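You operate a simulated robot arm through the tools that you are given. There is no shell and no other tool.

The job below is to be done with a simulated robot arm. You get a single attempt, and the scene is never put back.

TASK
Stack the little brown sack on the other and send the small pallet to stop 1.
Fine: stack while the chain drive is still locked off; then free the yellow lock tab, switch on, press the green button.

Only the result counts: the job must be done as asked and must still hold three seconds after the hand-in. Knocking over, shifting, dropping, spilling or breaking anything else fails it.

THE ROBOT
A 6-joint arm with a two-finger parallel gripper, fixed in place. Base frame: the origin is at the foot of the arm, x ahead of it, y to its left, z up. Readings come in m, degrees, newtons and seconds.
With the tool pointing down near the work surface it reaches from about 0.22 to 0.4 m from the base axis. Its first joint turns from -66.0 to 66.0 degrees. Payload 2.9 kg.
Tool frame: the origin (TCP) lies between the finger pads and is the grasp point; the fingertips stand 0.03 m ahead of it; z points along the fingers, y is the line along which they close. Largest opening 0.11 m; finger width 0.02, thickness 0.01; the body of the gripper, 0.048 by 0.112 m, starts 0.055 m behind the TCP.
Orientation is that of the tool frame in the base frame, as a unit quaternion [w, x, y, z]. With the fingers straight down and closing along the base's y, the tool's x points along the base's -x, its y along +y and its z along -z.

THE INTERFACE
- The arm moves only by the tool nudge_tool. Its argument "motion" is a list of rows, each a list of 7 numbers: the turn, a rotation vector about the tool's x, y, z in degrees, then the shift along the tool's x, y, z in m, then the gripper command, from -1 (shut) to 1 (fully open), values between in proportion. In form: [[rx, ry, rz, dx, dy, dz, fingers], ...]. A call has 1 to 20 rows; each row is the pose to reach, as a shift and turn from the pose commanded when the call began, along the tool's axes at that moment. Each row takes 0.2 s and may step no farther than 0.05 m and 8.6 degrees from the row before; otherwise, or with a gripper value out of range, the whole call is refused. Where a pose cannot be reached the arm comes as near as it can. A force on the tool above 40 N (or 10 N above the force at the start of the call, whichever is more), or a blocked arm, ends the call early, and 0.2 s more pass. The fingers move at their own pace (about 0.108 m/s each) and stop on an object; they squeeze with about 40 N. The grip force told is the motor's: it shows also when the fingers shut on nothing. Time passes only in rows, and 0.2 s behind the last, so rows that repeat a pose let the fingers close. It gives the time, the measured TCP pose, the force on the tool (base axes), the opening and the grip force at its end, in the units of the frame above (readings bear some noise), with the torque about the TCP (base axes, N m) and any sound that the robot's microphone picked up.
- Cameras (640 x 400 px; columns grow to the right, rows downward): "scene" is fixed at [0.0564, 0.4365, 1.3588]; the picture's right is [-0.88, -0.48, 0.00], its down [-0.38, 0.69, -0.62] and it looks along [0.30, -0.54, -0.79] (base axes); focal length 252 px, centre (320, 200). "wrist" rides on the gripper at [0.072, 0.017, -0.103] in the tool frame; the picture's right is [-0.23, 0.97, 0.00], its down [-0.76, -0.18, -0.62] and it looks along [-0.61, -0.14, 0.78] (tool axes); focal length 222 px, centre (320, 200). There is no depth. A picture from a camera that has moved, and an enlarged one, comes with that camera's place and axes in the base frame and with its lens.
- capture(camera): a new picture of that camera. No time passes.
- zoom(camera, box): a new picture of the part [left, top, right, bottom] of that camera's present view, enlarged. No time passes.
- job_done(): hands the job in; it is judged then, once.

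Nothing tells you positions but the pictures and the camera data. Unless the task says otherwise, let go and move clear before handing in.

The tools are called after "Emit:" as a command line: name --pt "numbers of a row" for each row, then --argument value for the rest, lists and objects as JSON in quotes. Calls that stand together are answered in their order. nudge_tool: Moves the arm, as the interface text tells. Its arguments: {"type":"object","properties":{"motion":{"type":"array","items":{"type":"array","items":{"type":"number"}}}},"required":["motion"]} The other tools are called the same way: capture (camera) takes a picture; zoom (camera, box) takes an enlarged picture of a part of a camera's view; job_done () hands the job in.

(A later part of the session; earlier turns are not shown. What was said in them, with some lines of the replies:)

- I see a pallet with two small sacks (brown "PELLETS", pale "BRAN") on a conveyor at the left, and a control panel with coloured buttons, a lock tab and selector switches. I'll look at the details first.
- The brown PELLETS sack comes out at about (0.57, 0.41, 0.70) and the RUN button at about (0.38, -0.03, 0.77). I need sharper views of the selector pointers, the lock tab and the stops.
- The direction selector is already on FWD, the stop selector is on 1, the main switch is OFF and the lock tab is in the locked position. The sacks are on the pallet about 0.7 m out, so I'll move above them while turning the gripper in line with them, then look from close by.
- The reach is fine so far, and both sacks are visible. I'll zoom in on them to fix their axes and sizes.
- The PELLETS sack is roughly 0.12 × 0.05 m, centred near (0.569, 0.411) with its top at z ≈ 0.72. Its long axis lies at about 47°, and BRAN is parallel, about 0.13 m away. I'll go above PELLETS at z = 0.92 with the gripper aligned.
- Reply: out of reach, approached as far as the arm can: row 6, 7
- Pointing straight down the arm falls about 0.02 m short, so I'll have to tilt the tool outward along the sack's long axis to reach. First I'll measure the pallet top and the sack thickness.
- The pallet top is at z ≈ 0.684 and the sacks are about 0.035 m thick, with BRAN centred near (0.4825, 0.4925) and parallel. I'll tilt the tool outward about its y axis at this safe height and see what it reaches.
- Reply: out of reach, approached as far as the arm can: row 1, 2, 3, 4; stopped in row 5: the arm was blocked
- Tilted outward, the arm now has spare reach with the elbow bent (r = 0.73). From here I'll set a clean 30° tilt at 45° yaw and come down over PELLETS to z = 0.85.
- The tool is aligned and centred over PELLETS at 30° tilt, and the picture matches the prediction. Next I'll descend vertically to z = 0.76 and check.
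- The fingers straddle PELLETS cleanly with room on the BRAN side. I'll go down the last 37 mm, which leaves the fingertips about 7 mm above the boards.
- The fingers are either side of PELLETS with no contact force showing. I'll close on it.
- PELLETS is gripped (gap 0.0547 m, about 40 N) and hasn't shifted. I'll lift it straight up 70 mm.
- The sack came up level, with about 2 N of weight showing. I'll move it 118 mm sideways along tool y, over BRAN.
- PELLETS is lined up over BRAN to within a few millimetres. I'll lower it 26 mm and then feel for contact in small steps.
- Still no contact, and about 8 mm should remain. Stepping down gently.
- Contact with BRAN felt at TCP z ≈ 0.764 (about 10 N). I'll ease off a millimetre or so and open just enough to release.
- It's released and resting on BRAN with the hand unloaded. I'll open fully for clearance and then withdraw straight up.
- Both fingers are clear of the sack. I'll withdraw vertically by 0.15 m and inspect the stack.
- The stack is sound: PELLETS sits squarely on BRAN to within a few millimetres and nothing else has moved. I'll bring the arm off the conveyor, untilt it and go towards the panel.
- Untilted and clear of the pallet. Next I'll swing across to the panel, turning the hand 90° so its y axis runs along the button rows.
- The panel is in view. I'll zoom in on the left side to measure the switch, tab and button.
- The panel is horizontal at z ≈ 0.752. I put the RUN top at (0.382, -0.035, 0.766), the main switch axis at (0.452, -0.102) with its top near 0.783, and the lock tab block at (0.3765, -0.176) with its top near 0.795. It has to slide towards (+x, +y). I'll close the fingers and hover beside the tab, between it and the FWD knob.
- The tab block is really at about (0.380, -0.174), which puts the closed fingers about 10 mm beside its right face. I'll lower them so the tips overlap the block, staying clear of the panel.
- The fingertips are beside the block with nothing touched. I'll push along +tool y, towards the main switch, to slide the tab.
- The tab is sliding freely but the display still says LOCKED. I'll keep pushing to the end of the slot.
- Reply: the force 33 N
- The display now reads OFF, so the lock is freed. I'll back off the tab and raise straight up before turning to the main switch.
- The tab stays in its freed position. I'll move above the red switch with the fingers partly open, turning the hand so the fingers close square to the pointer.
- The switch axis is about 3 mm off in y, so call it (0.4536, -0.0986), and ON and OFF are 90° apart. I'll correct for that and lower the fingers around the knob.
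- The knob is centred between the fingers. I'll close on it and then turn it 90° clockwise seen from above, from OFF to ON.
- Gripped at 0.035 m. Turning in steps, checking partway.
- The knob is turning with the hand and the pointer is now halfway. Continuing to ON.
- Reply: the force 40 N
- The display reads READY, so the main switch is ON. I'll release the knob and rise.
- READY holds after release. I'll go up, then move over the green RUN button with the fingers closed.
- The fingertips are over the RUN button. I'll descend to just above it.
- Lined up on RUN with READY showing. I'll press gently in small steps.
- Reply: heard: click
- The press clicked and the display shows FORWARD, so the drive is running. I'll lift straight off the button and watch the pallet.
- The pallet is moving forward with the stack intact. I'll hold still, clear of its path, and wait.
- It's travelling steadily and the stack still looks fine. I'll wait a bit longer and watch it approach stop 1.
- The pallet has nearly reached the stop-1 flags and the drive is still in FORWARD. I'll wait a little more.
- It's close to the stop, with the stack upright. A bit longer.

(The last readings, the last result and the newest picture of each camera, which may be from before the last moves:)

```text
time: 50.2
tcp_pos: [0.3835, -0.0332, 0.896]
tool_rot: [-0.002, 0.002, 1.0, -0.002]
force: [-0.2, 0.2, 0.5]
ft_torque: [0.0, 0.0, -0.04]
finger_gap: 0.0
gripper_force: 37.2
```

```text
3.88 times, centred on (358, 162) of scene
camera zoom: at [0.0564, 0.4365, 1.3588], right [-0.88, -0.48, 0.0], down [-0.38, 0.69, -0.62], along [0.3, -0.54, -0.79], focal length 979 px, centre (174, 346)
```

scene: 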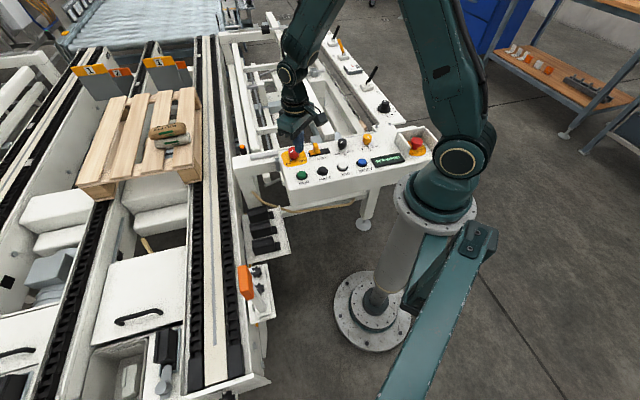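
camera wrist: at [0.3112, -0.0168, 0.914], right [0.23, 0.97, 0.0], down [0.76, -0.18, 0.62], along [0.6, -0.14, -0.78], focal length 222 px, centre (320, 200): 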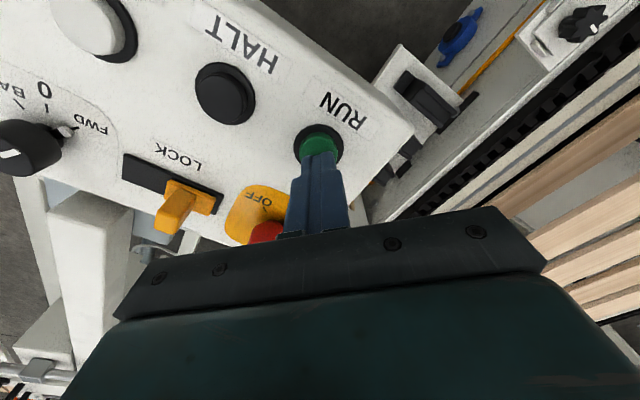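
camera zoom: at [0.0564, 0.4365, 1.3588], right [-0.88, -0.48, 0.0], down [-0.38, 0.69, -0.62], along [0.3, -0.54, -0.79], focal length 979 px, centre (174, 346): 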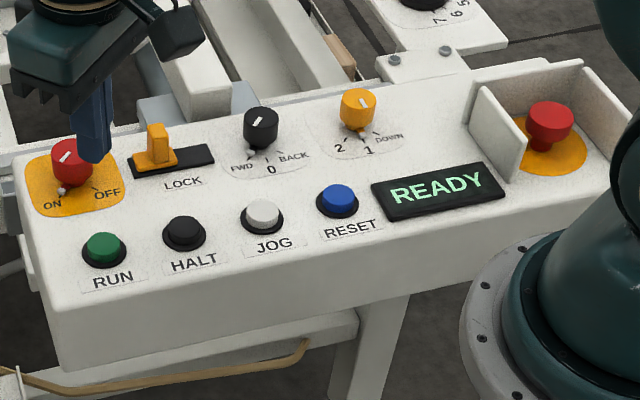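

The pallet has stopped at stop 1 and the display is back to READY. I'll raise the arm clear of the panel and confirm that nothing moves any more.

Emit:
nudge_tool --pt "0 0 0 0 0 -0.03 -1" --pt "0 0 0 0 0 -0.07 -1" --pt "0 0 0 0 0 -0.1 -1" --pt "0 0 0 0 0 -0.1 -1" --pt "0 0 0 0 0 -0.1 -1" --pt "0 0 0 0 0 -0.1 -1"

Emit:
zoom --camera "scene" --box '[40, 20, 240, 180]'

Emit:
zoom --camera "scene" --box '[140, 70, 200, 120]'

Emit:
capture --camera "scene"

```text
time: 51.6
tcp_pos: [0.383, -0.0333, 0.9976]
tool_rot: [-0.002, 0.001, 1.0, -0.002]
force: [-0.7, 0.3, -0.1]
ft_torque: [0.03, -0.01, -0.01]
finger_gap: 0.0
gripper_force: 37.4
```

```text
2.50 times, centred on (140, 100) of scene
camera zoom: at [0.0564, 0.4365, 1.3588], right [-0.88, -0.48, 0.0], down [-0.38, 0.69, -0.62], along [0.3, -0.54, -0.79], focal length 631 px, centre (770, 450)
```

zoom: 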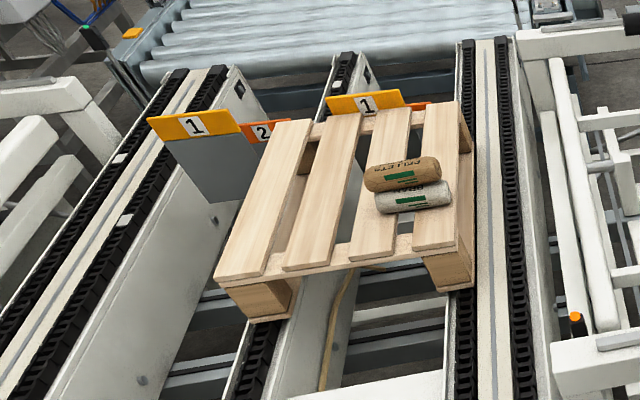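

```text
8.00 times, centred on (170, 95) of scene
camera zoom: at [0.0564, 0.4365, 1.3588], right [-0.88, -0.48, 0.0], down [-0.38, 0.69, -0.62], along [0.3, -0.54, -0.79], focal length 2018 px, centre (1520, 1040)
```

zoom: 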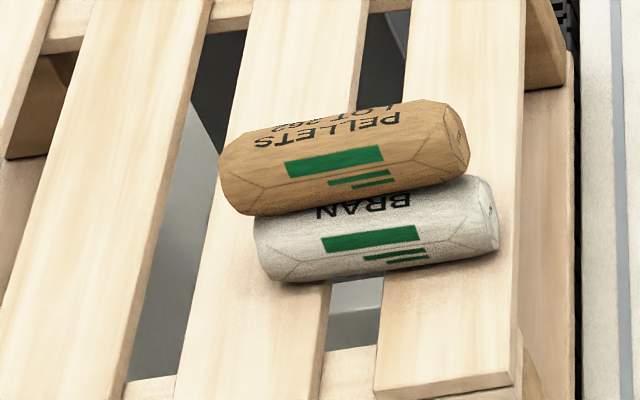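

```text
taken
```

scene: 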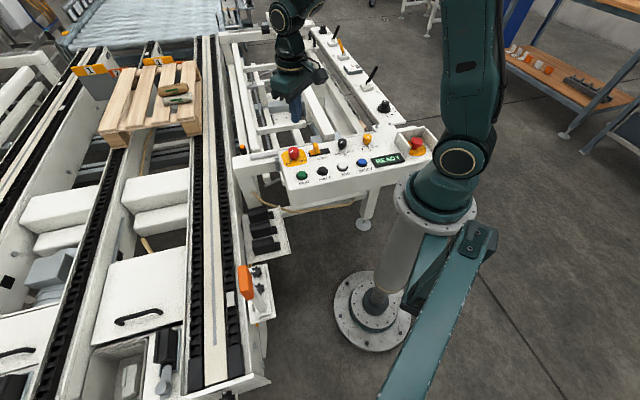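

The pallet stands still against stop 1 with PELLETS stable on BRAN. The display reads READY, the selectors are untouched and the arm is empty and clear, so I'm handing in.

Emit:
job_done

```text
The job is handed in.
```

The job is handed in: the brown PELLETS sack is stacked on the pale BRAN sack, and the small pallet is standing at stop 1.

- **Stacking:** I placed the sack while the chain drive was still locked off. It sits squarely on the other one to within a few millimetres, and it stayed put through the whole run.
- **Panel:** I slid the yellow lock tab free, turned the main switch to ON and pressed the green RUN button. The direction and stop selectors were already on FWD and 1, so I left them alone.
- **Finish:** The drive stopped by itself at stop 1 and the display went back to READY. The pallet and stack showed no further movement before I handed in. The gripper was empty and raised clear of the panel, and I saw nothing else knocked or shifted.
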